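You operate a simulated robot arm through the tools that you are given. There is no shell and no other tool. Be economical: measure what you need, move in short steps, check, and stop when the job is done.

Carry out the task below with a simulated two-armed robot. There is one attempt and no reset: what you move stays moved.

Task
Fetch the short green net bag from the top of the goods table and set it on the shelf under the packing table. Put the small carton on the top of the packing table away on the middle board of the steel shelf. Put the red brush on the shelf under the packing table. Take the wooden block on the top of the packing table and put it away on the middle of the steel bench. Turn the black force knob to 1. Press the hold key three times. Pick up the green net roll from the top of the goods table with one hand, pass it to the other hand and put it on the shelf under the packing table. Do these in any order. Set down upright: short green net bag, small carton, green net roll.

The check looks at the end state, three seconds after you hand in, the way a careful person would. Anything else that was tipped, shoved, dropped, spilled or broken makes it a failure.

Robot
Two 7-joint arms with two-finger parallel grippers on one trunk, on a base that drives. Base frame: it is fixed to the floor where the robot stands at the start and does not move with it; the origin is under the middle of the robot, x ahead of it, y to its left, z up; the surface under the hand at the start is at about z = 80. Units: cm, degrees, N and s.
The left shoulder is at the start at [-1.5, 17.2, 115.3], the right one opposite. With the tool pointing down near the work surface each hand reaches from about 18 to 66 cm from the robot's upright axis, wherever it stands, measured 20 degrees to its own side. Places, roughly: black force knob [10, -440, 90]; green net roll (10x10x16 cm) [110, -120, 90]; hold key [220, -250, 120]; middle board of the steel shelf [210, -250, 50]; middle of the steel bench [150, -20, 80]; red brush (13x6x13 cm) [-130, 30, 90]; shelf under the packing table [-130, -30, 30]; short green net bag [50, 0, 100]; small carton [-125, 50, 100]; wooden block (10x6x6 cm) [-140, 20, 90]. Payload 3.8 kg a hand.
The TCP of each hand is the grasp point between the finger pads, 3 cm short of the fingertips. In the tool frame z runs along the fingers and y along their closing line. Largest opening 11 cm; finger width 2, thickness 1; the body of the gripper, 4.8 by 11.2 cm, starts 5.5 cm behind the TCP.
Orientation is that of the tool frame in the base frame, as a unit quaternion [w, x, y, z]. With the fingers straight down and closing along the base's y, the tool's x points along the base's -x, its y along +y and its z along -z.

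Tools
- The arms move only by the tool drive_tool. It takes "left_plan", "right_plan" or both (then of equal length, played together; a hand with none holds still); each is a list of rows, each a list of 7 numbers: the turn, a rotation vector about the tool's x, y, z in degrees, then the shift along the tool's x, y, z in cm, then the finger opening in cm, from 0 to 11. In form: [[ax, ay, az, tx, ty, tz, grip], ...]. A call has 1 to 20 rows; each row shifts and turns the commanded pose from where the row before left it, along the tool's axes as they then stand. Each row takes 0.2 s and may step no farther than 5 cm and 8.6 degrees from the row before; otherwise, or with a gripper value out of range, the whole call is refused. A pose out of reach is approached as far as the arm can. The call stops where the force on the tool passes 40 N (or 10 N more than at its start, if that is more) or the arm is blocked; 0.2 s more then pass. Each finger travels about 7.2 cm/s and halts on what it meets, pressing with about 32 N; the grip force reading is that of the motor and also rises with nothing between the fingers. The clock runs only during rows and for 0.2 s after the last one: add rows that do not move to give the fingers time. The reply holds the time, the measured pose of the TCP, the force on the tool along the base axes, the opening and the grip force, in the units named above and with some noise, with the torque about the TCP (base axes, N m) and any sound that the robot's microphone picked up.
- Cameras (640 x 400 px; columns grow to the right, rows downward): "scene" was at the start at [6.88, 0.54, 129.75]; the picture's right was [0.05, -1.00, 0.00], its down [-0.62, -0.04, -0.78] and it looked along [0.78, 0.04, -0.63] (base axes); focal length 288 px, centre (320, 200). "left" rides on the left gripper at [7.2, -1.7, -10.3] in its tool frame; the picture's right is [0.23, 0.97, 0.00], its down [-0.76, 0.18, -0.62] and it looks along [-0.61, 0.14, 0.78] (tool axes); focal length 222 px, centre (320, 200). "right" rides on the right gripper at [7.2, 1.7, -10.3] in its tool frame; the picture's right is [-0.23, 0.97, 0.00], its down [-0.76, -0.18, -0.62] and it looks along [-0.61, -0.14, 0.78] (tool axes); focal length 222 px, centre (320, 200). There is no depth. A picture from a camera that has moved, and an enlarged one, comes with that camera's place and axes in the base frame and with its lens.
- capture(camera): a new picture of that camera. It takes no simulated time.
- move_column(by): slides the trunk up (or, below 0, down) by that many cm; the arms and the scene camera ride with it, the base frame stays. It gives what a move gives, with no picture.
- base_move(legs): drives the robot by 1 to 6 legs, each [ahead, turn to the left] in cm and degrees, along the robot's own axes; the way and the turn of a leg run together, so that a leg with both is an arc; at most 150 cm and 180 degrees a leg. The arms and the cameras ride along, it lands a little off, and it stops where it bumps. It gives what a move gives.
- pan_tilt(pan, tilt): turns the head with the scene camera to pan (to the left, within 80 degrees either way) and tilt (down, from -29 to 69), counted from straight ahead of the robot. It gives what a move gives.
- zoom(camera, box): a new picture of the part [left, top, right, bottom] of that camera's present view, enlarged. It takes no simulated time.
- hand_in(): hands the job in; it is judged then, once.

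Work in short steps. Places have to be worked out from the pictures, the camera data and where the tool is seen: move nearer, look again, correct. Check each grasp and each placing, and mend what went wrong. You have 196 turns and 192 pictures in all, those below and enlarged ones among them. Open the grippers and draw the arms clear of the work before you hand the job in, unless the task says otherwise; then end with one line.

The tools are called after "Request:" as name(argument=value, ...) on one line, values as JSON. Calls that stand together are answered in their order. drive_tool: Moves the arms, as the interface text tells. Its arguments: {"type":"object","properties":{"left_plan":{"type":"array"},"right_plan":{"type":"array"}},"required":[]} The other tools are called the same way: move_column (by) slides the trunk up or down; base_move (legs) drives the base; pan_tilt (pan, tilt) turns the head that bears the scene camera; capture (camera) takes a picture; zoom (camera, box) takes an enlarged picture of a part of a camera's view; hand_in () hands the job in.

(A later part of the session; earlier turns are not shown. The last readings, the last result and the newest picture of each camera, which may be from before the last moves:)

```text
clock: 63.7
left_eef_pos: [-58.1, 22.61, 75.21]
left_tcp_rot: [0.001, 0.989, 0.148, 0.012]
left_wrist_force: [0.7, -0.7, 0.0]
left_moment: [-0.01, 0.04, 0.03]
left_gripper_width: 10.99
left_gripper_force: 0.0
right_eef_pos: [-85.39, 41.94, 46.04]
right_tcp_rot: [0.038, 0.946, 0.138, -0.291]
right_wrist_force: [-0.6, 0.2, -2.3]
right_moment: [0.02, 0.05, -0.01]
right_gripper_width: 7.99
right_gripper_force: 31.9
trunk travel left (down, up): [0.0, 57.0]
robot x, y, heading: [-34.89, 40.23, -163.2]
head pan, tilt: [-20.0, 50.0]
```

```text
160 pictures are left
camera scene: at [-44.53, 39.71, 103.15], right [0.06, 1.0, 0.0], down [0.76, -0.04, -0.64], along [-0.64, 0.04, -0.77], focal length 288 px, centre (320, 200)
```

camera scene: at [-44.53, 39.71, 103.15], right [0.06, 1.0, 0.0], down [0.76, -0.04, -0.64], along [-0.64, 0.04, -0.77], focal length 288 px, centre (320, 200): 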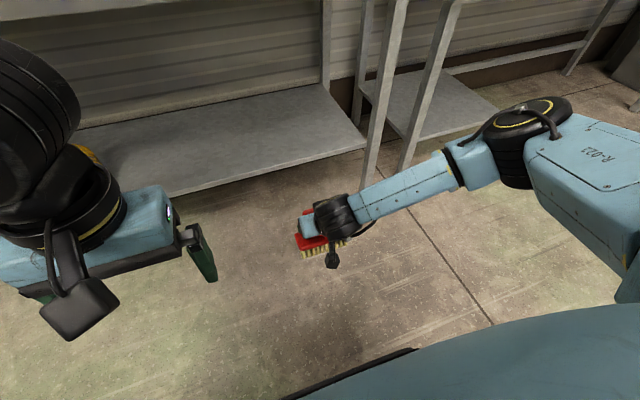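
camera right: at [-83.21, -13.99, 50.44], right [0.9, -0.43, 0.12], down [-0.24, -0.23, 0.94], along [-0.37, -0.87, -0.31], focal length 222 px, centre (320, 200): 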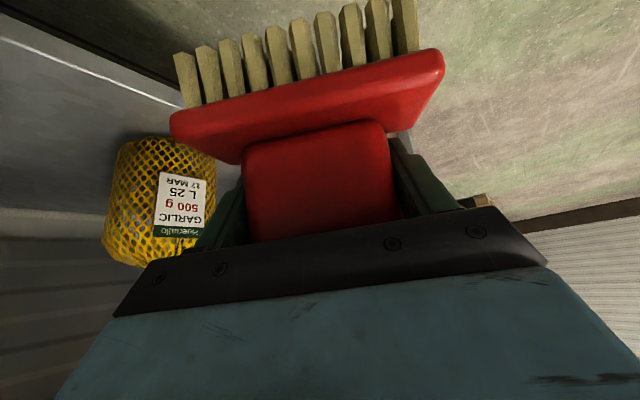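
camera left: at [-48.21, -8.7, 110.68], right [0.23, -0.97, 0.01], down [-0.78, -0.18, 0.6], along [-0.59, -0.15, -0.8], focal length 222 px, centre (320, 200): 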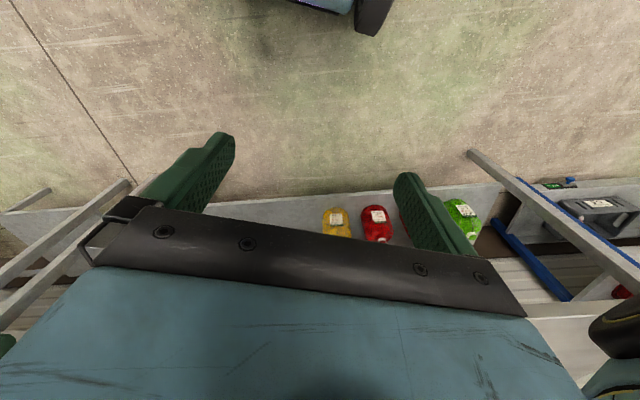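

Now there is room: shift left 20 cm from here, then face the table again.

Request:
base_move(legs=[[0, 60], [23, 0], [0, -60], [20, 0]])

Request:
capture(camera="scene")

Request:
capture(camera="right")

```text
clock: 71.9
left_eef_pos: [-82.87, -4.8, 75.21]
left_tcp_rot: [0.001, 0.99, 0.14, 0.012]
left_wrist_force: [0.6, 0.0, 0.7]
left_moment: [0.04, -0.01, 0.02]
left_gripper_width: 10.98
left_gripper_force: 0.0
right_eef_pos: [-109.8, 14.89, 46.02]
right_tcp_rot: [0.036, 0.947, 0.132, -0.29]
right_wrist_force: [0.3, 0.2, -2.9]
right_moment: [-0.03, 0.03, 0.01]
right_gripper_width: 7.99
right_gripper_force: 31.8
trunk travel left (down, up): [0.0, 57.0]
robot x, y, heading: [-59.03, 11.95, -164.1]
head pan, tilt: [-20.0, 50.0]
```

```text
159 pictures are left
camera scene: at [-69.01, 12.06, 103.15], right [0.07, 1.0, 0.0], down [0.76, -0.06, -0.64], along [-0.64, 0.05, -0.77], focal length 288 px, centre (320, 200)
```

scene: 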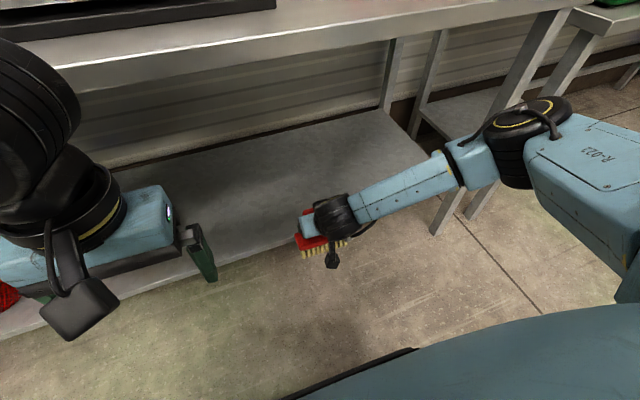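

```text
158 pictures are left
camera right: at [-98.0, 16.63, 50.49], right [0.08, -0.99, 0.12], down [-0.32, 0.09, 0.94], along [-0.94, -0.12, -0.31], focal length 222 px, centre (320, 200)
```

right: 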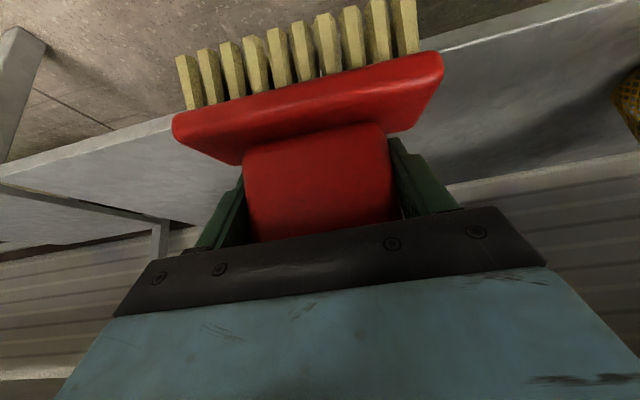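

Driving further would bring the elbow to the table edge; instead I raise the hand 3 cm and extend the arm 14 cm forward into the shelf.

Request:
drive_tool(right_plan=[[0, 0, 0, -1.66, 0, -2.5, 5], [0, 0, 0, -2.33, 0, 1.55, 5], [0, 0, 0, -2.33, 0, 1.55, 5], [0, 0, 0, -2.33, 0, 1.55, 5], [0, 0, 0, -2.33, 0, 1.55, 5], [0, 0, 0, -2.33, 0, 1.55, 5], [0, 0, 0, 0, 0, 0, 5]])

Request:
capture(camera="scene")

Request:
capture(camera="right")

```text
clock: 73.5
left_eef_pos: [-82.89, -4.8, 75.23]
left_tcp_rot: [0.002, 0.99, 0.14, 0.012]
left_wrist_force: [-0.4, -0.1, -0.7]
left_moment: [0.01, -0.01, -0.01]
left_gripper_width: 10.98
left_gripper_force: 0.1
right_eef_pos: [-123.15, 11.16, 49.01]
right_tcp_rot: [0.037, 0.947, 0.132, -0.291]
right_wrist_force: [0.2, 0.7, -2.3]
right_moment: [0.0, 0.05, -0.03]
right_gripper_width: 7.99
right_gripper_force: 32.0
trunk travel left (down, up): [0.0, 57.0]
robot x, y, heading: [-59.39, 12.08, -164.0]
head pan, tilt: [-20.0, 50.0]
```

```text
157 pictures are left
camera scene: at [-69.02, 12.06, 103.15], right [0.07, 1.0, 0.0], down [0.76, -0.06, -0.64], along [-0.64, 0.05, -0.77], focal length 288 px, centre (320, 200)
```

scene: 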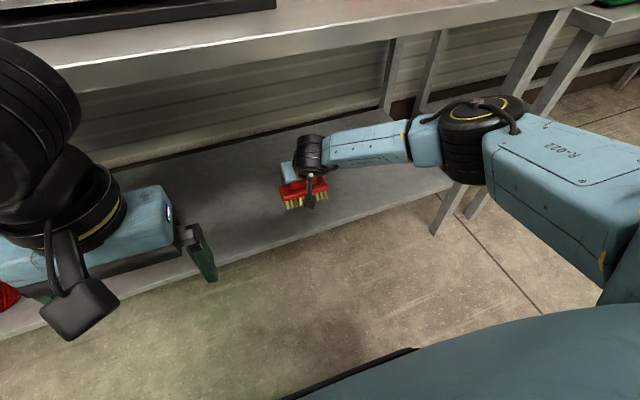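

```text
156 pictures are left
camera right: at [-111.4, 12.8, 53.51], right [0.08, -0.99, 0.12], down [-0.32, 0.09, 0.94], along [-0.94, -0.12, -0.31], focal length 222 px, centre (320, 200)
```

right: 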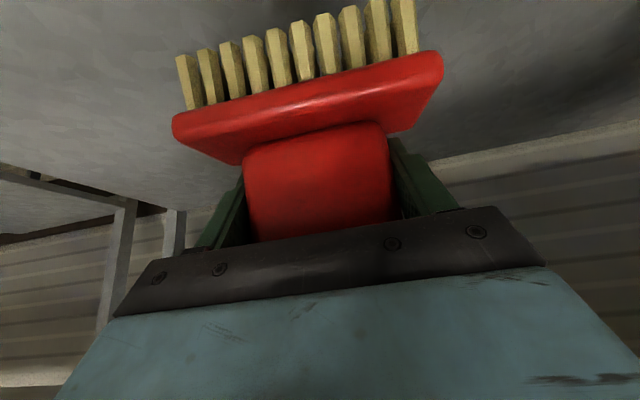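

The extension works and the elbow stays clear. I tilt back to 45° so that the brush is upright, then lower gently.

Request:
drive_tool(right_plan=[[0, -5.6, 0, 0, 0, 0, 5], [0, -5.6, 0, 0, 0, 0, 5], [0, 0, 0, -1.4, 0, 1.4, 5], [0, 0, 0, 0.7, 0, 0.7, 5], [0, 0, 0, 0.7, 0, 0.7, 5], [0, 0, 0, 0.7, 0, 0.7, 5], [0, 0, 0, 0.4, 0, 0.4, 5], [0, 0, 0, 0, 0, 0, 5]])

Request:
capture(camera="scene")

Request:
capture(camera="right")

```text
clock: 75.3
left_eef_pos: [-82.92, -4.87, 75.34]
left_tcp_rot: [0.001, 0.99, 0.14, 0.012]
left_wrist_force: [0.4, -0.4, 0.4]
left_moment: [-0.02, -0.03, -0.01]
left_gripper_width: 11.0
left_gripper_force: 0.1
right_eef_pos: [-125.19, 10.66, 45.62]
right_tcp_rot: [0.049, 0.914, 0.127, -0.382]
right_wrist_force: [-0.4, -1.1, -2.2]
right_moment: [-0.03, 0.06, 0.01]
right_gripper_width: 7.99
right_gripper_force: 31.9
trunk travel left (down, up): [0.0, 57.0]
robot x, y, heading: [-59.78, 12.28, -164.2]
head pan, tilt: [-20.0, 50.0]
```

```text
155 pictures are left
camera scene: at [-69.02, 12.06, 103.15], right [0.07, 1.0, 0.0], down [0.76, -0.06, -0.64], along [-0.64, 0.05, -0.77], focal length 288 px, centre (320, 200)
```

scene: 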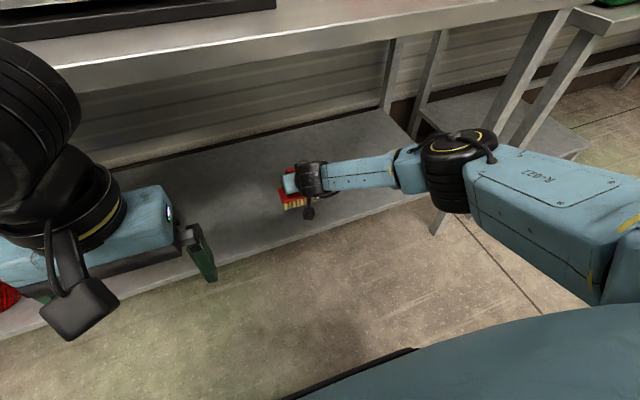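

```text
154 pictures are left
camera right: at [-112.71, 12.48, 47.65], right [0.11, -0.98, 0.15], down [-0.14, 0.14, 0.98], along [-0.98, -0.13, -0.12], focal length 222 px, centre (320, 200)
```

right: 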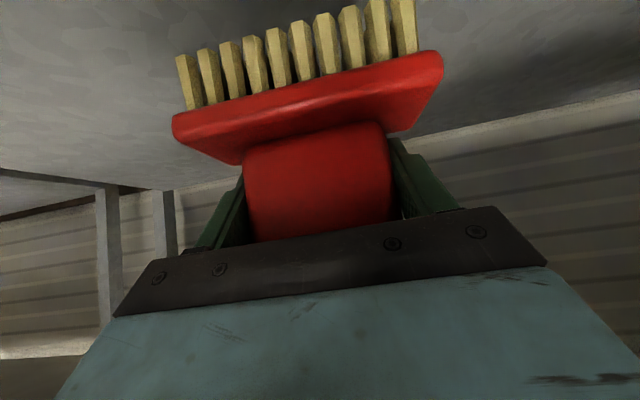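

Still free at z 45.6. I lower further in small steps and watch the force.

Request:
drive_tool(right_plan=[[0, 0, 0, 0.5, 0, 0.5, 5], [0, 0, 0, 0.5, 0, 0.5, 5], [0, 0, 0, 0.3, 0, 0.3, 5], [0, 0, 0, 0, 0, 0, 5]])

```text
clock: 76.3
left_eef_pos: [-82.77, -4.75, 75.27]
left_tcp_rot: [0.001, 0.99, 0.14, 0.012]
left_wrist_force: [0.3, -0.4, -0.3]
left_moment: [0.03, 0.0, 0.02]
left_gripper_width: 11.0
left_gripper_force: 0.0
right_eef_pos: [-125.17, 10.63, 44.0]
right_tcp_rot: [0.05, 0.914, 0.128, -0.382]
right_wrist_force: [0.6, 0.1, -2.3]
right_moment: [0.03, 0.03, -0.01]
right_gripper_width: 7.98
right_gripper_force: 32.1
trunk travel left (down, up): [0.0, 57.0]
robot x, y, heading: [-59.21, 12.37, -164.1]
head pan, tilt: [-20.0, 50.0]
```

Still no contact; another 1.5 cm.

Request:
drive_tool(right_plan=[[0, 0, 0, 0.35, 0, 0.35, 5], [0, 0, 0, 0.35, 0, 0.35, 5], [0, 0, 0, 0.35, 0, 0.35, 5], [0, 0, 0, 0, 0, 0, 5]])

Request:
capture(camera="right")

```text
clock: 77.3
left_eef_pos: [-82.92, -4.75, 75.22]
left_tcp_rot: [0.001, 0.99, 0.14, 0.012]
left_wrist_force: [-0.5, -0.5, 0.0]
left_moment: [-0.02, -0.01, 0.0]
left_gripper_width: 10.98
left_gripper_force: 0.1
right_eef_pos: [-125.22, 10.62, 42.34]
right_tcp_rot: [0.049, 0.914, 0.127, -0.382]
right_wrist_force: [0.1, 0.4, -2.4]
right_moment: [-0.01, 0.03, 0.0]
right_gripper_width: 8.0
right_gripper_force: 31.6
trunk travel left (down, up): [0.0, 57.0]
robot x, y, heading: [-59.37, 12.16, -164.2]
head pan, tilt: [-20.0, 50.0]
```

```text
153 pictures are left
camera right: at [-112.75, 12.53, 44.34], right [0.11, -0.98, 0.15], down [-0.14, 0.14, 0.98], along [-0.98, -0.13, -0.12], focal length 222 px, centre (320, 200)
```

right: 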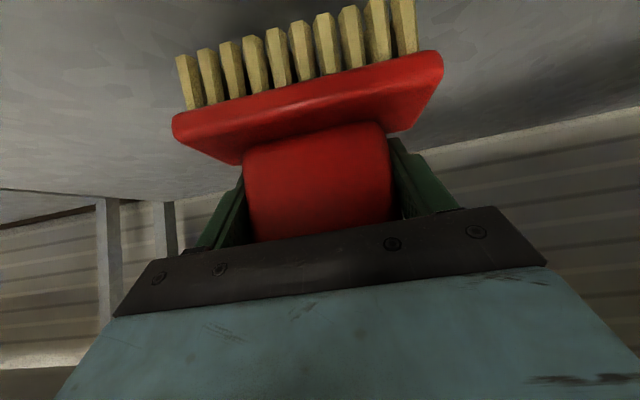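

Request:
drive_tool(right_plan=[[0, 0, 0, 0.3, 0, 0.3, 5], [0, 0, 0, 0.3, 0, 0.3, 5], [0, 0, 0, 0.3, 0, 0.3, 5], [0, 0, 0, 0.3, 0, 0.3, 5], [0, 0, 0, 0, 0, 0, 5]])

Request:
capture(camera="scene")

```text
clock: 78.5
left_eef_pos: [-82.93, -4.69, 75.25]
left_tcp_rot: [0.001, 0.99, 0.139, 0.013]
left_wrist_force: [0.5, -0.1, 0.2]
left_moment: [0.02, -0.01, 0.03]
left_gripper_width: 11.02
left_gripper_force: 0.1
right_eef_pos: [-125.15, 10.8, 40.6]
right_tcp_rot: [0.05, 0.914, 0.128, -0.382]
right_wrist_force: [-0.1, -0.3, -2.2]
right_moment: [0.0, 0.03, -0.04]
right_gripper_width: 8.01
right_gripper_force: 32.1
trunk travel left (down, up): [0.0, 57.0]
robot x, y, heading: [-59.13, 12.05, -164.1]
head pan, tilt: [-20.0, 50.0]
```

```text
152 pictures are left
camera scene: at [-69.02, 12.06, 103.15], right [0.07, 1.0, 0.0], down [0.76, -0.06, -0.64], along [-0.64, 0.05, -0.77], focal length 288 px, centre (320, 200)
```

scene: 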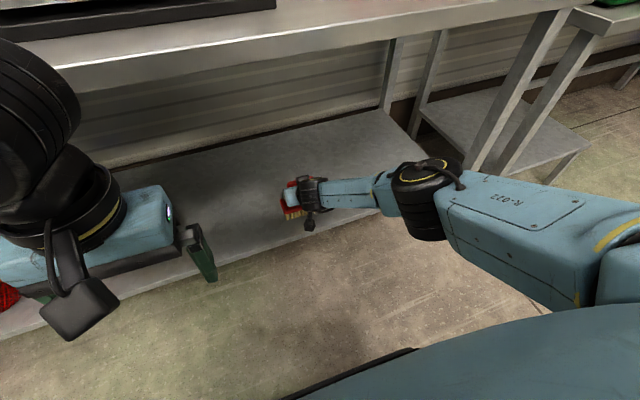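

Request:
drive_tool(right_plan=[[0, 0, 0, 0.3, 0, 0.3, 5], [0, 0, 0, 0.3, 0, 0.3, 5], [0, 0, 0, 0.3, 0, 0.3, 5], [0, 0, 0, 0.3, 0, 0.3, 5], [0, 0, 0, 0.3, 0, 0.3, 5], [0, 0, 0, 0, 0, 0, 5]])

Request:
zoom(camera="scene", box=[220, 130, 420, 255])

```text
clock: 79.9
left_eef_pos: [-82.94, -4.82, 75.38]
left_tcp_rot: [0.002, 0.99, 0.14, 0.012]
left_wrist_force: [0.0, 0.5, 1.3]
left_moment: [-0.01, -0.04, 0.01]
left_gripper_width: 11.0
left_gripper_force: 0.0
right_eef_pos: [-125.11, 10.56, 38.57]
right_tcp_rot: [0.049, 0.914, 0.128, -0.381]
right_wrist_force: [0.3, 1.1, -3.6]
right_moment: [0.03, 0.04, -0.01]
right_gripper_width: 7.98
right_gripper_force: 32.1
trunk travel left (down, up): [0.0, 57.0]
robot x, y, heading: [-59.25, 12.06, -164.2]
head pan, tilt: [-20.0, 50.0]
```

```text
3.20 times, centred on (320, 192) of scene
camera zoom: at [-69.02, 12.06, 103.15], right [0.07, 1.0, 0.0], down [0.76, -0.06, -0.64], along [-0.64, 0.05, -0.77], focal length 921 px, centre (320, 224)
```

zoom: 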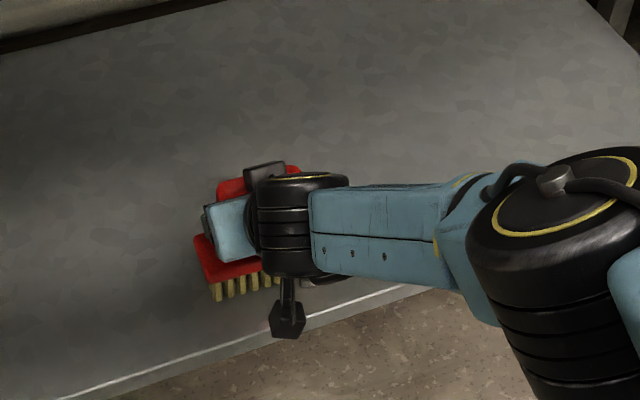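

Request:
drive_tool(right_plan=[[0, 0, 0, 0.3, 0, 0.3, 5], [0, 0, 0, 0.3, 0, 0.3, 5], [0, 0, 0, 0.3, 0, 0.3, 5], [0, 0, 0, 0.3, 0, 0.3, 5], [0, 0, 0, 0.3, 0, 0.3, 5], [0, 0, 0, 0.3, 0, 0.3, 5], [0, 0, 0, 0, 0, 0, 5]])

Request:
capture(camera="right")

```text
clock: 81.5
left_eef_pos: [-82.78, -4.9, 75.34]
left_tcp_rot: [0.001, 0.99, 0.139, 0.012]
left_wrist_force: [-0.7, -0.1, 0.6]
left_moment: [-0.03, 0.05, -0.01]
left_gripper_width: 11.01
left_gripper_force: 0.1
right_eef_pos: [-124.93, 10.81, 38.02]
right_tcp_rot: [0.05, 0.913, 0.128, -0.385]
right_wrist_force: [-6.4, -6.9, 25.4]
right_moment: [-0.66, -0.48, -0.24]
right_gripper_width: 7.96
right_gripper_force: 32.1
right hand out of reach, approached as far as the arm can: row 2, 4, 6
trunk travel left (down, up): [0.0, 57.0]
robot x, y, heading: [-59.7, 12.06, -164.2]
head pan, tilt: [-20.0, 50.0]
```

```text
150 pictures are left
camera right: at [-112.51, 12.67, 39.98], right [0.11, -0.98, 0.16], down [-0.13, 0.14, 0.98], along [-0.99, -0.13, -0.11], focal length 222 px, centre (320, 200)
```

right: 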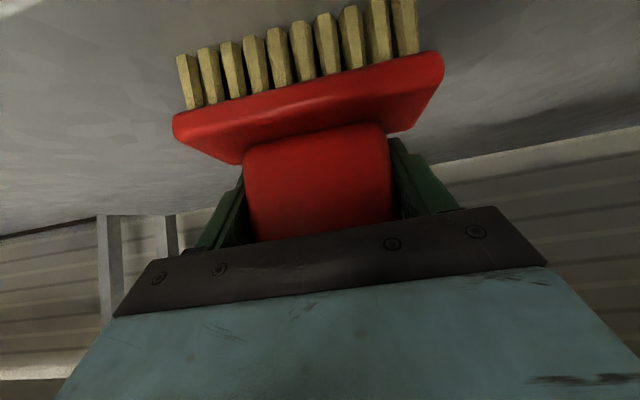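

Contact with the shelf at TCP z≈38. I relax upward slightly, then open.

Request:
drive_tool(right_plan=[[0, 0, 0, -0.5, 0, -0.5, 5], [0, 0, 0, -0.4, 0, -0.4, 5], [0, 0, 0, 0, 0, 0, 8.5], [0, 0, 0, 0, 0, 0, 10], [0, 0, 0, 0, 0, 0, 11], [0, 0, 0, 0, 0, 0, 11]])

Request:
capture(camera="right")

```text
clock: 82.9
left_eef_pos: [-82.9, -4.84, 75.32]
left_tcp_rot: [0.0, 0.99, 0.139, 0.012]
left_wrist_force: [-0.9, 0.1, 0.0]
left_moment: [0.03, 0.0, 0.01]
left_gripper_width: 11.03
left_gripper_force: 0.1
right_eef_pos: [-125.24, 10.69, 38.4]
right_tcp_rot: [0.049, 0.914, 0.128, -0.381]
right_wrist_force: [0.6, 0.1, -0.7]
right_moment: [0.01, -0.05, -0.02]
right_gripper_width: 11.0
right_gripper_force: 0.0
right hand out of reach, approached as far as the arm can: row 2
trunk travel left (down, up): [0.0, 57.0]
robot x, y, heading: [-59.43, 12.04, -164.2]
head pan, tilt: [-20.0, 50.0]
```

```text
149 pictures are left
camera right: at [-112.74, 12.56, 40.48], right [0.11, -0.98, 0.15], down [-0.14, 0.14, 0.98], along [-0.98, -0.13, -0.12], focal length 222 px, centre (320, 200)
```

right: 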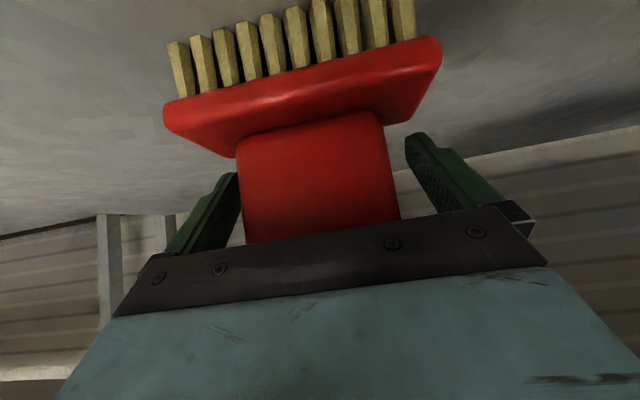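

Released and standing. I withdraw along the tool axis, then back out with the base.

Request:
drive_tool(right_plan=[[0, 0, 0, 0, 0, -2, 11], [0, 0, 0, 0, 0, -3, 11], [0, 0, 0, 0, 0, -3, 11], [0, 0, 0, 1.5, 0, -3, 11], [0, 0, 0, 1.5, 0, -3, 11], [0, 0, 0, 0, 0, 0, 11]])

Request:
base_move(legs=[[-25, 0]])

Request:
capture(camera="scene")

```text
clock: 84.3
left_eef_pos: [-82.84, -4.83, 75.25]
left_tcp_rot: [0.0, 0.99, 0.14, 0.012]
left_wrist_force: [0.5, -0.3, 0.5]
left_moment: [0.01, 0.02, -0.01]
left_gripper_width: 10.98
left_gripper_force: 0.0
right_eef_pos: [-117.59, 12.94, 44.73]
right_tcp_rot: [0.049, 0.914, 0.128, -0.383]
right_wrist_force: [-0.3, 0.0, -0.3]
right_moment: [-0.01, -0.02, 0.01]
right_gripper_width: 11.01
right_gripper_force: 0.0
right hand out of reach, approached as far as the arm can: row 1, 4, 5
trunk travel left (down, up): [0.0, 57.0]
robot x, y, heading: [-59.45, 12.41, -164.1]
head pan, tilt: [-20.0, 50.0]
```

```text
clock: 86.1
left_eef_pos: [-58.83, 2.08, 75.23]
left_tcp_rot: [0.001, 0.99, 0.14, 0.012]
left_wrist_force: [-0.4, -0.8, 0.6]
left_moment: [-0.03, -0.02, 0.03]
left_gripper_width: 10.98
left_gripper_force: 0.1
right_eef_pos: [-93.5, 19.5, 44.68]
right_tcp_rot: [0.048, 0.914, 0.127, -0.381]
right_wrist_force: [-0.3, 0.1, -0.2]
right_moment: [0.03, 0.0, 0.02]
right_gripper_width: 11.0
right_gripper_force: 0.1
trunk travel left (down, up): [0.0, 57.0]
robot x, y, heading: [-35.69, 18.88, -164.4]
head pan, tilt: [-20.0, 50.0]
```

```text
148 pictures are left
camera scene: at [-44.97, 18.9, 103.16], right [0.07, 1.0, 0.0], down [0.76, -0.05, -0.64], along [-0.64, 0.05, -0.77], focal length 288 px, centre (320, 200)
```

scene: 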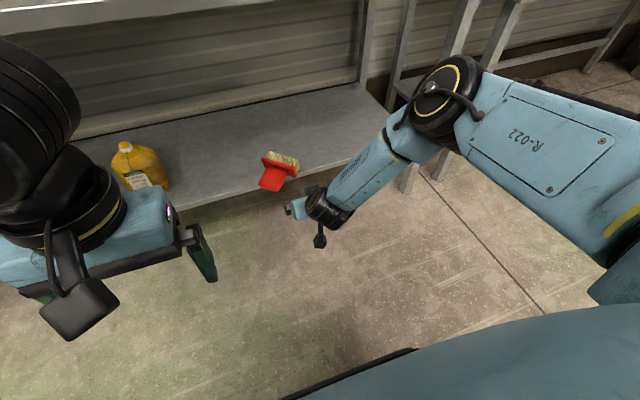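

The brush has tipped over toward the front during withdrawal. I zoom in on it.

Request:
zoom(camera="scene", box=[210, 110, 370, 210])

```text
4.00 times, centred on (290, 160) of scene
camera zoom: at [-44.97, 18.9, 103.16], right [0.07, 1.0, 0.0], down [0.76, -0.05, -0.64], along [-0.64, 0.05, -0.77], focal length 1152 px, centre (440, 360)
```

zoom: 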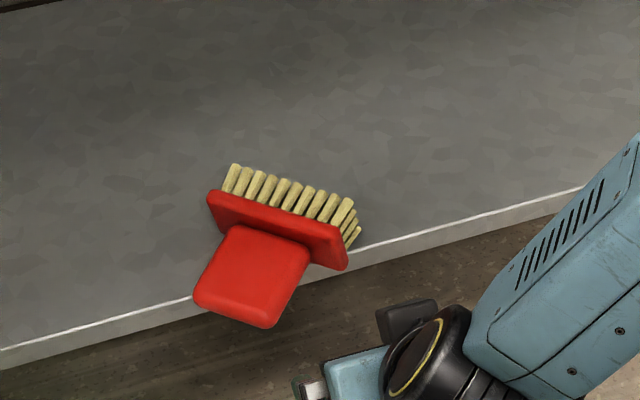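

It lies on its side with the handle overhanging the shelf edge. I will push it inward by its handle end with closed fingers: first set tilt to 30°, close, and lower the hand in front of the shelf, then look.

Request:
drive_tool(right_plan=[[0, 7.5, 0, 0, 0, 0, 6], [0, 7.5, 0, 0, 0, 0, 3], [0, 0, 0, 1.96, 2.1, 2.05, 0], [0, 0, 0, 1.96, 2.1, 2.05, 0], [0, 0, 0, 1.96, 2.1, 2.05, 0], [0, 0, 0, 1.96, 2.1, 2.05, 0], [0, 0, 0, 0, 0, 0, 0]])

Request:
base_move(legs=[[18, 0]])

Request:
capture(camera="scene")

Request:
capture(camera="right")

```text
clock: 87.7
left_eef_pos: [-58.86, 2.1, 75.25]
left_tcp_rot: [0.001, 0.99, 0.14, 0.013]
left_wrist_force: [0.3, -0.5, 0.2]
left_moment: [-0.01, 0.01, 0.01]
left_gripper_width: 11.01
left_gripper_force: 0.0
right_eef_pos: [-88.78, 12.28, 33.7]
right_tcp_rot: [0.032, 0.956, 0.133, -0.26]
right_wrist_force: [0.3, 0.0, -0.1]
right_moment: [0.0, -0.01, 0.01]
right_gripper_width: 0.01
right_gripper_force: 31.8
trunk travel left (down, up): [0.0, 57.0]
robot x, y, heading: [-35.61, 18.75, -164.3]
head pan, tilt: [-20.0, 50.0]
```

```text
clock: 89.2
left_eef_pos: [-76.24, -3.01, 75.25]
left_tcp_rot: [0.0, 0.99, 0.14, 0.013]
left_wrist_force: [-0.4, 0.3, -0.2]
left_moment: [-0.02, 0.05, -0.01]
left_gripper_width: 10.98
left_gripper_force: 0.0
right_eef_pos: [-106.11, 7.45, 33.75]
right_tcp_rot: [0.032, 0.956, 0.133, -0.259]
right_wrist_force: [-0.4, -0.3, -0.2]
right_moment: [0.01, 0.01, 0.02]
right_gripper_width: 0.0
right_gripper_force: 32.1
trunk travel left (down, up): [0.0, 57.0]
robot x, y, heading: [-52.69, 14.02, -164.0]
head pan, tilt: [-20.0, 50.0]
```

```text
146 pictures are left
camera scene: at [-62.3, 13.97, 103.15], right [0.07, 1.0, 0.0], down [0.76, -0.05, -0.64], along [-0.64, 0.05, -0.77], focal length 288 px, centre (320, 200)
```

scene: 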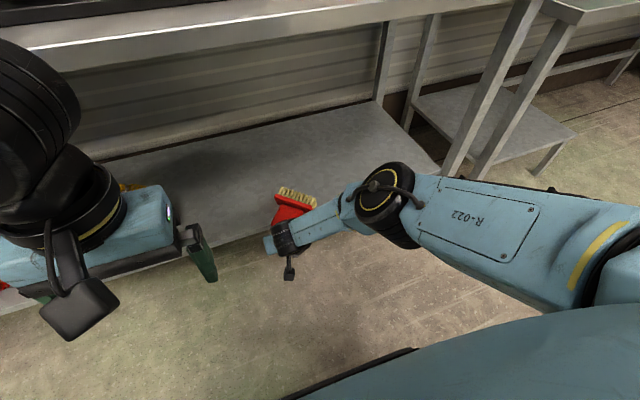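

```text
145 pictures are left
camera right: at [-94.63, 8.98, 38.89], right [0.07, -0.99, 0.11], down [-0.38, 0.07, 0.92], along [-0.92, -0.11, -0.37], focal length 222 px, centre (320, 200)
```

right: 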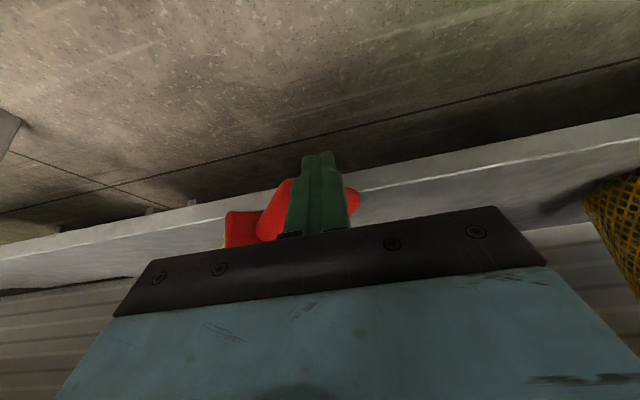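

Fingertips sit about 4.5 cm in front of the handle end, slightly to the right. I shift left and push along the brush's axis (forward-right), 8.5 cm, then check.

Request:
drive_tool(right_plan=[[0, 0, 0, -1.65, 1.8, 0.95, 0], [0, 0, 0, -0.9, -1.08, 0.52, 0], [0, 0, 0, -0.9, -1.08, 0.52, 0], [0, 0, 0, -0.9, -1.08, 0.52, 0], [0, 0, 0, -0.6, -0.72, 0.35, 0], [0, 0, 0, -0.6, -0.72, 0.35, 0], [0, 0, 0, -0.6, -0.72, 0.35, 0], [0, 0, 0, -0.6, -0.72, 0.35, 0], [0, 0, 0, 0, 0, 0, 0]])

Request:
zoom(camera="scene", box=[200, 140, 400, 265])

Request:
capture(camera="right")

```text
clock: 91.2
left_eef_pos: [-76.19, -2.85, 75.31]
left_tcp_rot: [0.001, 0.99, 0.14, 0.012]
left_wrist_force: [0.3, -0.8, 0.1]
left_moment: [0.01, -0.03, 0.0]
left_gripper_width: 10.99
left_gripper_force: 0.1
right_eef_pos: [-111.36, 12.31, 32.46]
right_tcp_rot: [0.031, 0.956, 0.133, -0.26]
right_wrist_force: [0.9, -1.0, 0.0]
right_moment: [0.0, -0.01, -0.01]
right_gripper_width: 0.01
right_gripper_force: 31.9
right hand out of reach, approached as far as the arm can: row 3, 4, 5, 6, 7, 8
trunk travel left (down, up): [0.0, 57.0]
robot x, y, heading: [-52.69, 13.89, -164.0]
head pan, tilt: [-20.0, 50.0]
```

```text
3.20 times, centred on (300, 202) of scene
camera zoom: at [-62.3, 13.97, 103.16], right [0.07, 1.0, 0.0], down [0.76, -0.05, -0.64], along [-0.64, 0.05, -0.77], focal length 921 px, centre (384, 192)
```

zoom: 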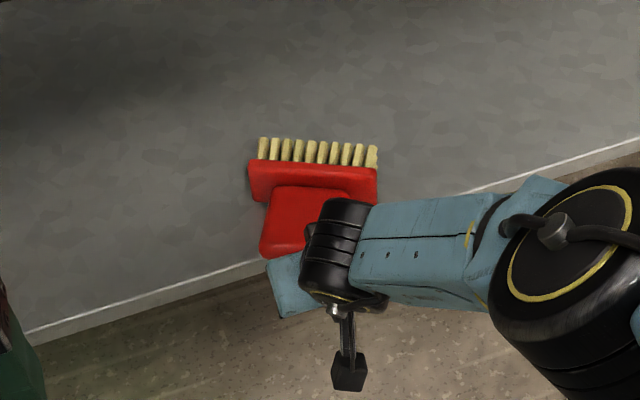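

```text
143 pictures are left
camera right: at [-99.83, 13.92, 37.57], right [0.07, -0.99, 0.11], down [-0.38, 0.07, 0.92], along [-0.92, -0.11, -0.37], focal length 222 px, centre (320, 200)
```

right: 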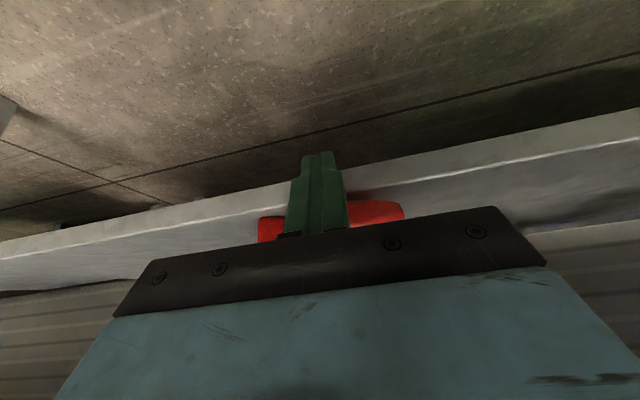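

The push rotated it square to the shelf. I now push it 8 cm deeper along its axis by driving the base forward.

Request:
base_move(legs=[[8, 0]])

Request:
zoom(camera="scene", box=[200, 140, 400, 265])

```text
clock: 92.2
left_eef_pos: [-80.59, -4.17, 75.21]
left_tcp_rot: [0.002, 0.99, 0.14, 0.014]
left_wrist_force: [-1.0, -0.2, 0.3]
left_moment: [0.0, -0.01, 0.01]
left_gripper_width: 11.0
left_gripper_force: 0.0
right_eef_pos: [-114.95, 11.14, 31.88]
right_tcp_rot: [0.027, 0.959, 0.131, -0.248]
right_wrist_force: [0.5, -0.3, 0.2]
right_moment: [0.02, 0.0, 0.0]
right_gripper_width: 0.0
right_gripper_force: 31.8
trunk travel left (down, up): [0.0, 57.0]
robot x, y, heading: [-57.26, 12.4, -163.8]
head pan, tilt: [-20.0, 50.0]
stopped in leg 1: the force on the tool passed its limit at 183 N (the readings are from after the stop); the commanded pose is now the measured one
```

```text
3.20 times, centred on (300, 202) of scene
camera zoom: at [-66.65, 12.76, 103.12], right [0.07, 1.0, 0.0], down [0.76, -0.06, -0.64], along [-0.64, 0.05, -0.77], focal length 921 px, centre (384, 192)
```

zoom: 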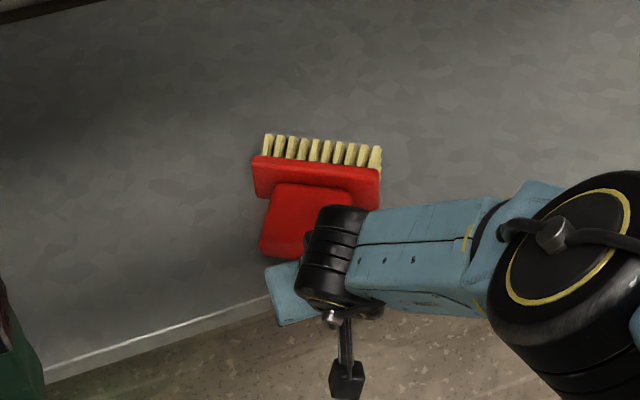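

The fingers then met the shelf lip, but the brush now lies fully on the shelf with a few cm margin. I back away, raise the trunk and bring the right hand back to vertical and high.

Request:
base_move(legs=[[-26, 0]])

Request:
move_column(by=36)

Request:
drive_tool(right_plan=[[0, 7.3, 0, 0, 0, -4, 2], [0, 7.3, 0, 0, 0, -4, 6], [0, 7.3, 0, 0, 0, -4, 11], [0, 7.0, 0, 0, 0, -4, 11], [0, 0, 0, 2, 0, -4, 11], [0, 0, 0, 2, 0, -4, 11], [0, 0, 0, 2, 0, -4, 11], [0, 0, 0, 2, 0, -4, 11], [0, 0, 0, 2, 0, -4, 11], [0, 0, 0, 2, 0, -4, 11], [0, 0, 0, 0, 0, 0, 11]])

Request:
capture(camera="scene")

```text
clock: 94.0
left_eef_pos: [-55.65, 3.02, 75.23]
left_tcp_rot: [0.001, 0.99, 0.14, 0.014]
left_wrist_force: [0.4, 0.2, -0.3]
left_moment: [0.0, -0.02, 0.02]
left_gripper_width: 10.99
left_gripper_force: 0.1
right_eef_pos: [-90.08, 18.12, 31.9]
right_tcp_rot: [0.027, 0.959, 0.129, -0.249]
right_wrist_force: [0.3, 0.0, 0.5]
right_moment: [-0.03, 0.01, 0.0]
right_gripper_width: 0.0
right_gripper_force: 32.1
trunk travel left (down, up): [0.0, 57.0]
robot x, y, heading: [-32.57, 19.93, -164.1]
head pan, tilt: [-20.0, 50.0]
```

```text
clock: 97.5
left_eef_pos: [-55.56, 2.93, 111.28]
left_tcp_rot: [0.002, 0.99, 0.14, 0.014]
left_wrist_force: [0.1, -0.6, 0.7]
left_moment: [-0.04, 0.0, -0.02]
left_gripper_width: 10.99
left_gripper_force: 0.1
right_eef_pos: [-90.04, 18.16, 67.99]
right_tcp_rot: [0.027, 0.959, 0.13, -0.25]
right_wrist_force: [-1.0, -0.3, -0.4]
right_moment: [-0.02, -0.01, -0.04]
right_gripper_width: 0.02
right_gripper_force: 32.0
trunk travel left (down, up): [-36.0, 21.0]
robot x, y, heading: [-32.2, 20.08, -164.1]
head pan, tilt: [-20.0, 50.0]
```

```text
clock: 99.9
left_eef_pos: [-55.77, 2.84, 111.34]
left_tcp_rot: [0.001, 0.99, 0.14, 0.014]
left_wrist_force: [0.0, 0.3, -0.9]
left_moment: [0.0, 0.01, 0.02]
left_gripper_width: 11.03
left_gripper_force: 0.0
right_eef_pos: [-73.52, 22.21, 107.13]
right_tcp_rot: [-0.006, 0.991, 0.133, -0.002]
right_wrist_force: [0.5, -0.4, 0.0]
right_moment: [0.03, -0.04, 0.02]
right_gripper_width: 11.0
right_gripper_force: 0.0
trunk travel left (down, up): [-36.0, 21.0]
robot x, y, heading: [-31.87, 19.84, -164.3]
head pan, tilt: [-20.0, 50.0]
```

```text
141 pictures are left
camera scene: at [-41.75, 19.82, 139.15], right [0.07, 1.0, 0.0], down [0.76, -0.06, -0.64], along [-0.64, 0.05, -0.77], focal length 288 px, centre (320, 200)
```

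scene: 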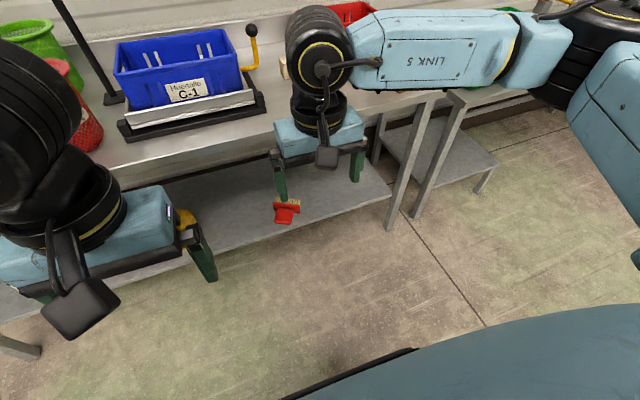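

The brush lies safely on the shelf. I raise a little more and drive to a spot in front of block and carton.

Request:
move_column(by=6)

Request:
base_move(legs=[[0, -41], [62, 0], [0, 41]])

Request:
capture(camera="scene")

Request:
capture(camera="right")

Request:
capture(camera="left")

```text
clock: 100.9
left_eef_pos: [-55.64, 2.98, 117.17]
left_tcp_rot: [0.002, 0.99, 0.14, 0.014]
left_wrist_force: [0.6, -0.6, -0.6]
left_moment: [0.0, 0.0, 0.01]
left_gripper_width: 10.98
left_gripper_force: 0.1
right_eef_pos: [-73.41, 22.19, 112.92]
right_tcp_rot: [-0.006, 0.991, 0.132, -0.002]
right_wrist_force: [0.0, -0.3, 0.6]
right_moment: [0.0, 0.0, 0.01]
right_gripper_width: 11.0
right_gripper_force: 0.1
trunk travel left (down, up): [-42.0, 15.0]
robot x, y, heading: [-32.39, 19.97, -164.4]
head pan, tilt: [-20.0, 50.0]
```

```text
clock: 108.2
left_eef_pos: [-111.34, 29.31, 117.18]
left_tcp_rot: [0.002, 0.99, 0.14, 0.013]
left_wrist_force: [-0.1, -0.4, 0.1]
left_moment: [0.02, -0.04, 0.02]
left_gripper_width: 11.01
left_gripper_force: 0.0
right_eef_pos: [-129.25, 48.71, 112.91]
right_tcp_rot: [-0.006, 0.991, 0.132, -0.002]
right_wrist_force: [0.2, -0.9, -0.3]
right_moment: [0.0, -0.01, 0.01]
right_gripper_width: 11.04
right_gripper_force: 0.1
trunk travel left (down, up): [-42.0, 15.0]
robot x, y, heading: [-88.33, 46.5, -164.0]
head pan, tilt: [-20.0, 50.0]
```

```text
140 pictures are left
camera scene: at [-97.47, 46.27, 145.16], right [0.07, 1.0, 0.0], down [0.76, -0.06, -0.64], along [-0.64, 0.05, -0.77], focal length 288 px, centre (320, 200)
```

scene: 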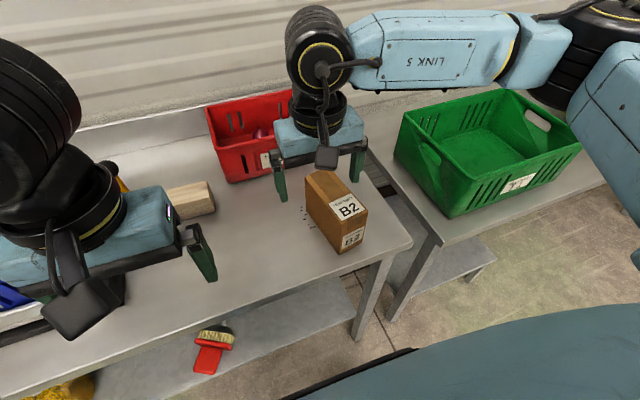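

```text
139 pictures are left
camera right: at [-121.76, 48.95, 123.23], right [0.04, -1.0, -0.01], down [-0.78, -0.04, 0.63], along [-0.63, -0.01, -0.78], focal length 222 px, centre (320, 200)
```

right: 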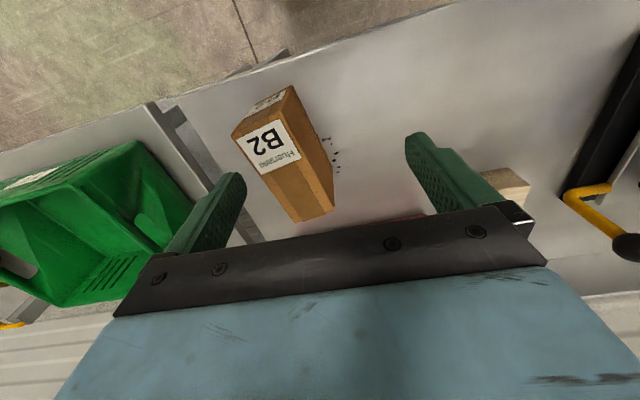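

```text
138 pictures are left
camera left: at [-105.21, 33.1, 127.65], right [0.49, -0.87, 0.01], down [-0.7, -0.38, 0.6], along [-0.52, -0.3, -0.8], focal length 222 px, centre (320, 200)
```

left: 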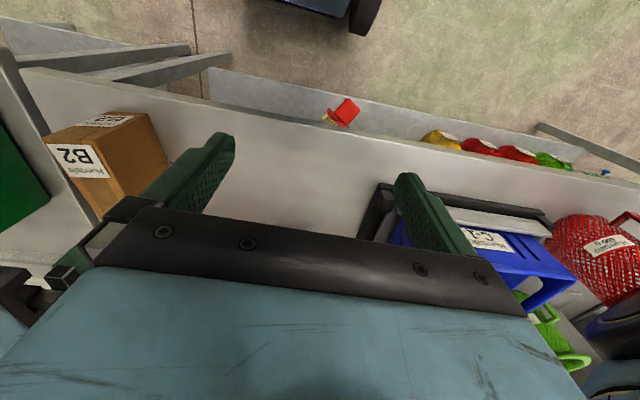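

I zoom in on the carton and block for measuring.

Request:
zoom(camera="scene", box=[150, 150, 400, 306])

Request:
zoom(camera="right", box=[180, 60, 420, 210])

```text
2.56 times, centred on (275, 228) of scene
camera zoom: at [-97.47, 46.27, 145.16], right [0.07, 1.0, 0.0], down [0.76, -0.06, -0.64], along [-0.64, 0.05, -0.77], focal length 737 px, centre (435, 128)
```

zoom: 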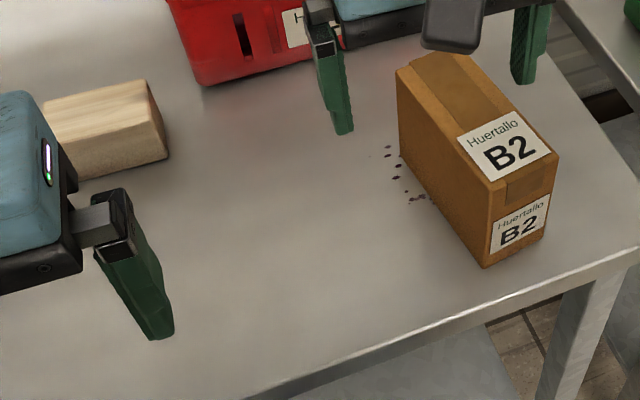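

```text
2.67 times, centred on (300, 135) of right
camera zoom: at [-121.76, 48.95, 123.23], right [0.04, -1.0, -0.01], down [-0.78, -0.04, 0.63], along [-0.63, -0.01, -0.78], focal length 592 px, centre (373, 373)
```

zoom: 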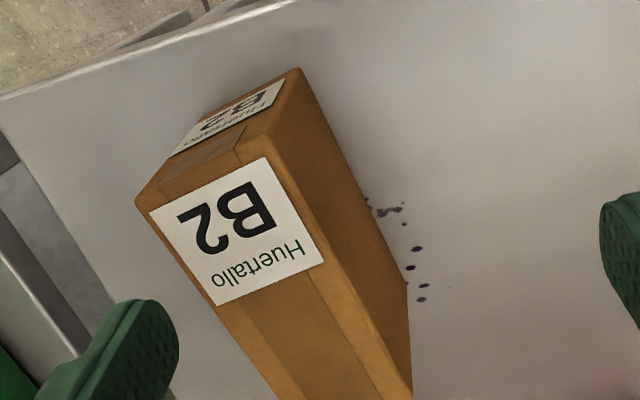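

Carton: 14.5×6×12 cm, centre ≈(-137.1,52.5), top z≈99, yawed ~9° from the hand. I yaw and tilt the right hand (30°) and move it above the carton.

Request:
drive_tool(right_plan=[[0, 0, -5, 0, 0, 0, 11], [0, 0, -4.6, 0, 0, 0, 11], [0, -7.5, 0, 0, 0, 0, 11], [0, -7.5, 0, 0, 0, 0, 11], [0, -7.5, 0, 0, 0, 0, 11], [0, -7.5, 0, 0, 0, 0, 11], [0, 0, 0, 0, -2.3, 2.6, 11], [0, 0, 0, 0, -2.3, 2.6, 11], [0, 0, 0, -0.3, -2.1, 2.6, 11], [0, 0, 0, 0, 0, 2.6, 11], [0, 0, 0, 0, 0, 0, 11]])

Request:
capture(camera="right")

Request:
capture(camera="scene")

```text
clock: 110.6
left_eef_pos: [-111.3, 29.45, 117.17]
left_tcp_rot: [0.002, 0.99, 0.14, 0.013]
left_wrist_force: [0.7, -0.7, -0.5]
left_moment: [0.03, -0.02, 0.0]
left_gripper_width: 11.0
left_gripper_force: 0.0
right_eef_pos: [-137.18, 52.52, 104.05]
right_tcp_rot: [0.05, 0.943, 0.209, -0.254]
right_wrist_force: [0.0, -0.5, 0.5]
right_moment: [0.0, -0.03, -0.01]
right_gripper_width: 11.02
right_gripper_force: 0.1
trunk travel left (down, up): [-42.0, 15.0]
robot x, y, heading: [-87.71, 46.47, -164.4]
head pan, tilt: [-20.0, 50.0]
```

```text
135 pictures are left
camera right: at [-126.01, 55.92, 109.38], right [0.23, -0.97, 0.1], down [-0.39, 0.0, 0.92], along [-0.89, -0.25, -0.37], focal length 222 px, centre (320, 200)
```

right: 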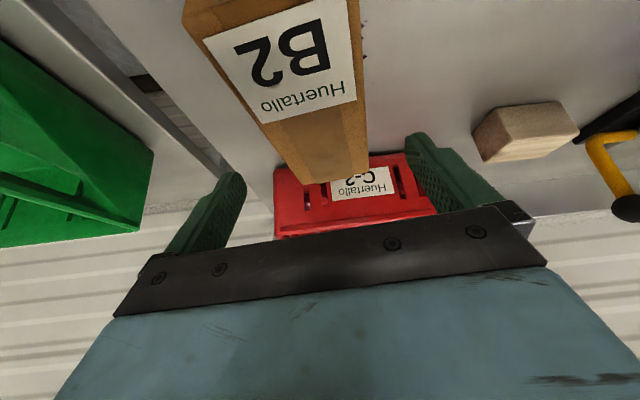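

```text
134 pictures are left
camera scene: at [-97.45, 46.34, 145.16], right [0.07, 1.0, 0.0], down [0.76, -0.06, -0.64], along [-0.64, 0.05, -0.77], focal length 288 px, centre (320, 200)
```

scene: 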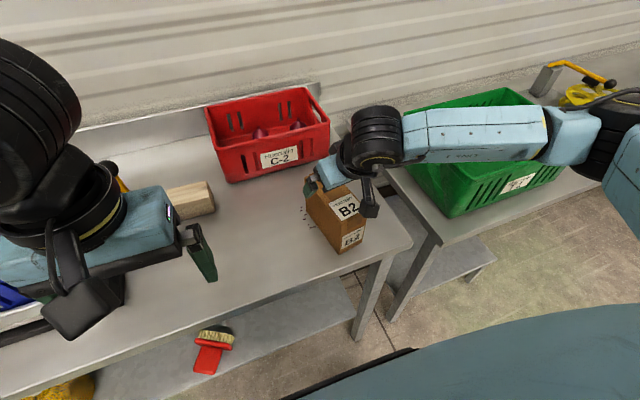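

Aligned. I descend straight down 7.7 cm and close.

Request:
drive_tool(right_plan=[[0, 0, 0, 0.96, 0, 1.67, 11], [0, 0, 0, 0.96, 0, 1.67, 11], [0, 0, 0, 0.96, 0, 1.67, 11], [0, 0, 0, 0.96, 0, 1.67, 11], [0, 0, 0, 0, 0, 0, 11]])

Request:
capture(camera="right")

Request:
zoom(camera="scene", box=[270, 80, 470, 205])

```text
clock: 111.8
left_eef_pos: [-111.26, 29.42, 117.18]
left_tcp_rot: [0.002, 0.99, 0.139, 0.013]
left_wrist_force: [0.1, -0.4, -0.3]
left_moment: [0.04, -0.01, 0.02]
left_gripper_width: 10.98
left_gripper_force: 0.0
right_eef_pos: [-137.07, 52.66, 96.52]
right_tcp_rot: [0.05, 0.943, 0.21, -0.255]
right_wrist_force: [0.8, 0.4, 3.0]
right_moment: [-0.08, -0.17, 0.09]
right_gripper_width: 11.01
right_gripper_force: 0.1
trunk travel left (down, up): [-42.0, 15.0]
robot x, y, heading: [-88.16, 46.15, -164.1]
head pan, tilt: [-20.0, 50.0]
```

```text
133 pictures are left
camera right: at [-126.01, 56.0, 101.69], right [0.23, -0.97, 0.1], down [-0.38, 0.01, 0.92], along [-0.89, -0.25, -0.37], focal length 222 px, centre (320, 200)
```

right: 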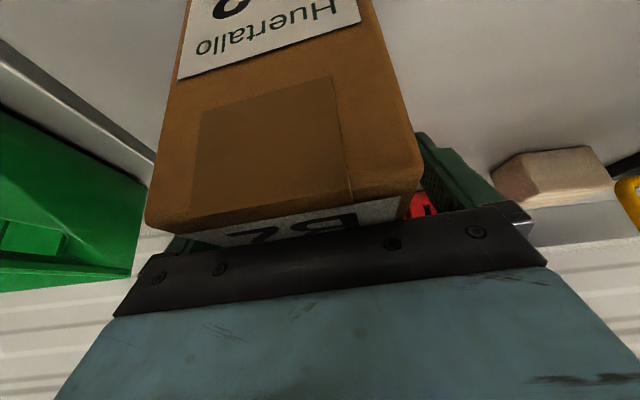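

```text
3.20 times, centred on (370, 142) of scene
camera zoom: at [-97.45, 46.32, 145.16], right [0.07, 1.0, 0.0], down [0.76, -0.06, -0.64], along [-0.64, 0.05, -0.77], focal length 921 px, centre (160, 384)
```

zoom: 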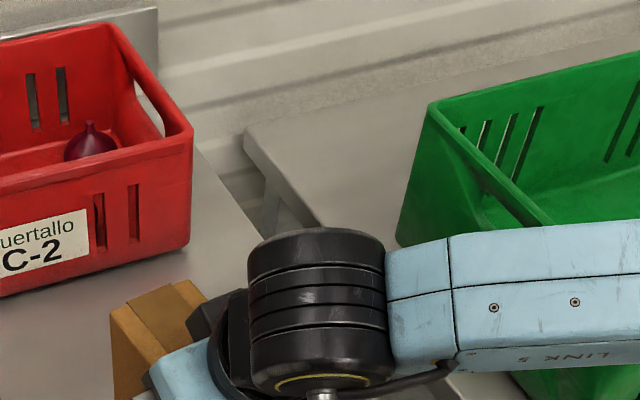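

Light contact (3 N); I ease up 0.5 cm and close.

Request:
drive_tool(right_plan=[[0, 0, 0, -0.25, 0, -0.45, 11], [0, 0, 0, 0, 0, 0, 8], [0, 0, 0, 0, 0, 0, 5], [0, 0, 0, 0, 0, 0, 3], [0, 0, 0, 0, 0, 0, 3], [0, 0, 0, 0, 0, 0, 3]])

Request:
capture(camera="right")

```text
clock: 113.2
left_eef_pos: [-111.29, 29.49, 117.26]
left_tcp_rot: [0.002, 0.99, 0.14, 0.013]
left_wrist_force: [0.5, -0.2, 0.4]
left_moment: [0.0, -0.03, -0.01]
left_gripper_width: 11.0
left_gripper_force: 0.1
right_eef_pos: [-137.07, 52.61, 97.05]
right_tcp_rot: [0.051, 0.943, 0.209, -0.255]
right_wrist_force: [1.0, -2.4, 0.5]
right_moment: [-0.63, -0.05, 0.18]
right_gripper_width: 6.61
right_gripper_force: 32.0
trunk travel left (down, up): [-42.0, 15.0]
robot x, y, heading: [-88.19, 46.52, -163.8]
head pan, tilt: [-20.0, 50.0]
```

```text
131 pictures are left
camera right: at [-125.97, 55.95, 102.26], right [0.23, -0.97, 0.1], down [-0.39, 0.01, 0.92], along [-0.89, -0.25, -0.37], focal length 222 px, centre (320, 200)
```

right: 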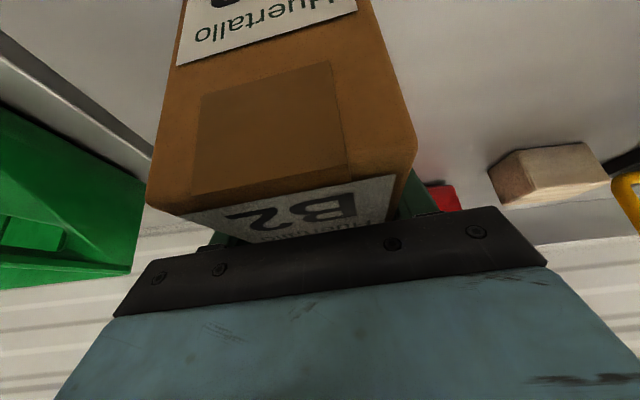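

Gripped (6.6 cm). I lift straight up 14 cm.

Request:
drive_tool(right_plan=[[0, 0, 0, -1, 0, -1.73, 3], [0, 0, 0, -1.5, 0, -2.6, 3], [0, 0, 0, -1.5, 0, -2.6, 3], [0, 0, 0, -1.5, 0, -2.6, 3], [0, 0, 0, -1.5, 0, -2.6, 3], [0, 0, 0, 0, 0, 0, 3]])

Request:
capture(camera="scene")

Request:
capture(camera="right")

```text
clock: 114.6
left_eef_pos: [-111.42, 29.46, 117.27]
left_tcp_rot: [0.002, 0.99, 0.14, 0.014]
left_wrist_force: [0.8, -0.8, -0.4]
left_moment: [0.0, 0.04, -0.03]
left_gripper_width: 10.99
left_gripper_force: 0.1
right_eef_pos: [-137.01, 52.53, 111.24]
right_tcp_rot: [0.05, 0.943, 0.209, -0.254]
right_wrist_force: [-0.2, -1.2, -0.3]
right_moment: [-0.01, -0.01, 0.0]
right_gripper_width: 2.98
right_gripper_force: 0.0
trunk travel left (down, up): [-42.0, 15.0]
robot x, y, heading: [-87.83, 46.52, -164.3]
head pan, tilt: [-20.0, 50.0]
```

```text
130 pictures are left
camera scene: at [-97.48, 46.31, 145.15], right [0.07, 1.0, 0.0], down [0.76, -0.06, -0.64], along [-0.64, 0.05, -0.77], focal length 288 px, centre (320, 200)
```

scene: 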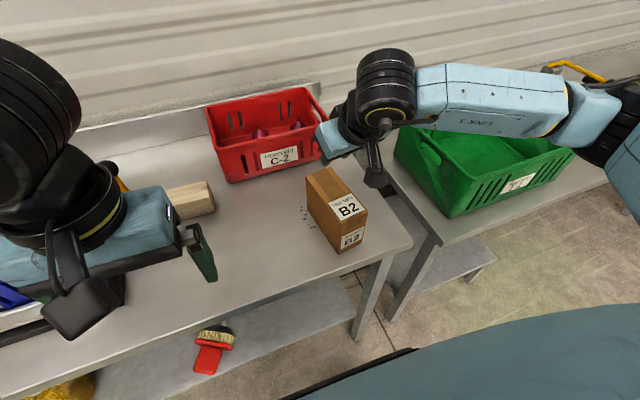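

```text
129 pictures are left
camera right: at [-125.91, 55.85, 116.34], right [0.23, -0.97, 0.1], down [-0.39, 0.0, 0.92], along [-0.89, -0.25, -0.37], focal length 222 px, centre (320, 200)
```

right: 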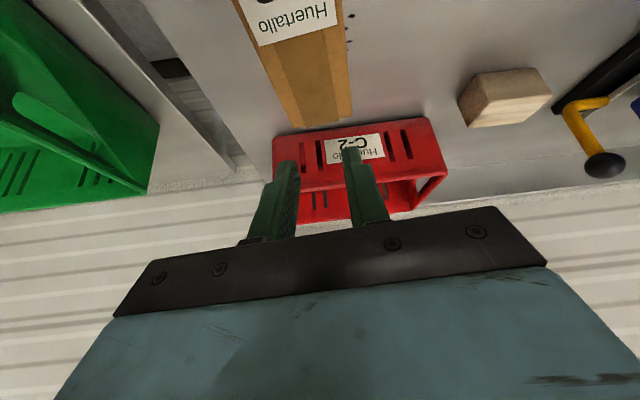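

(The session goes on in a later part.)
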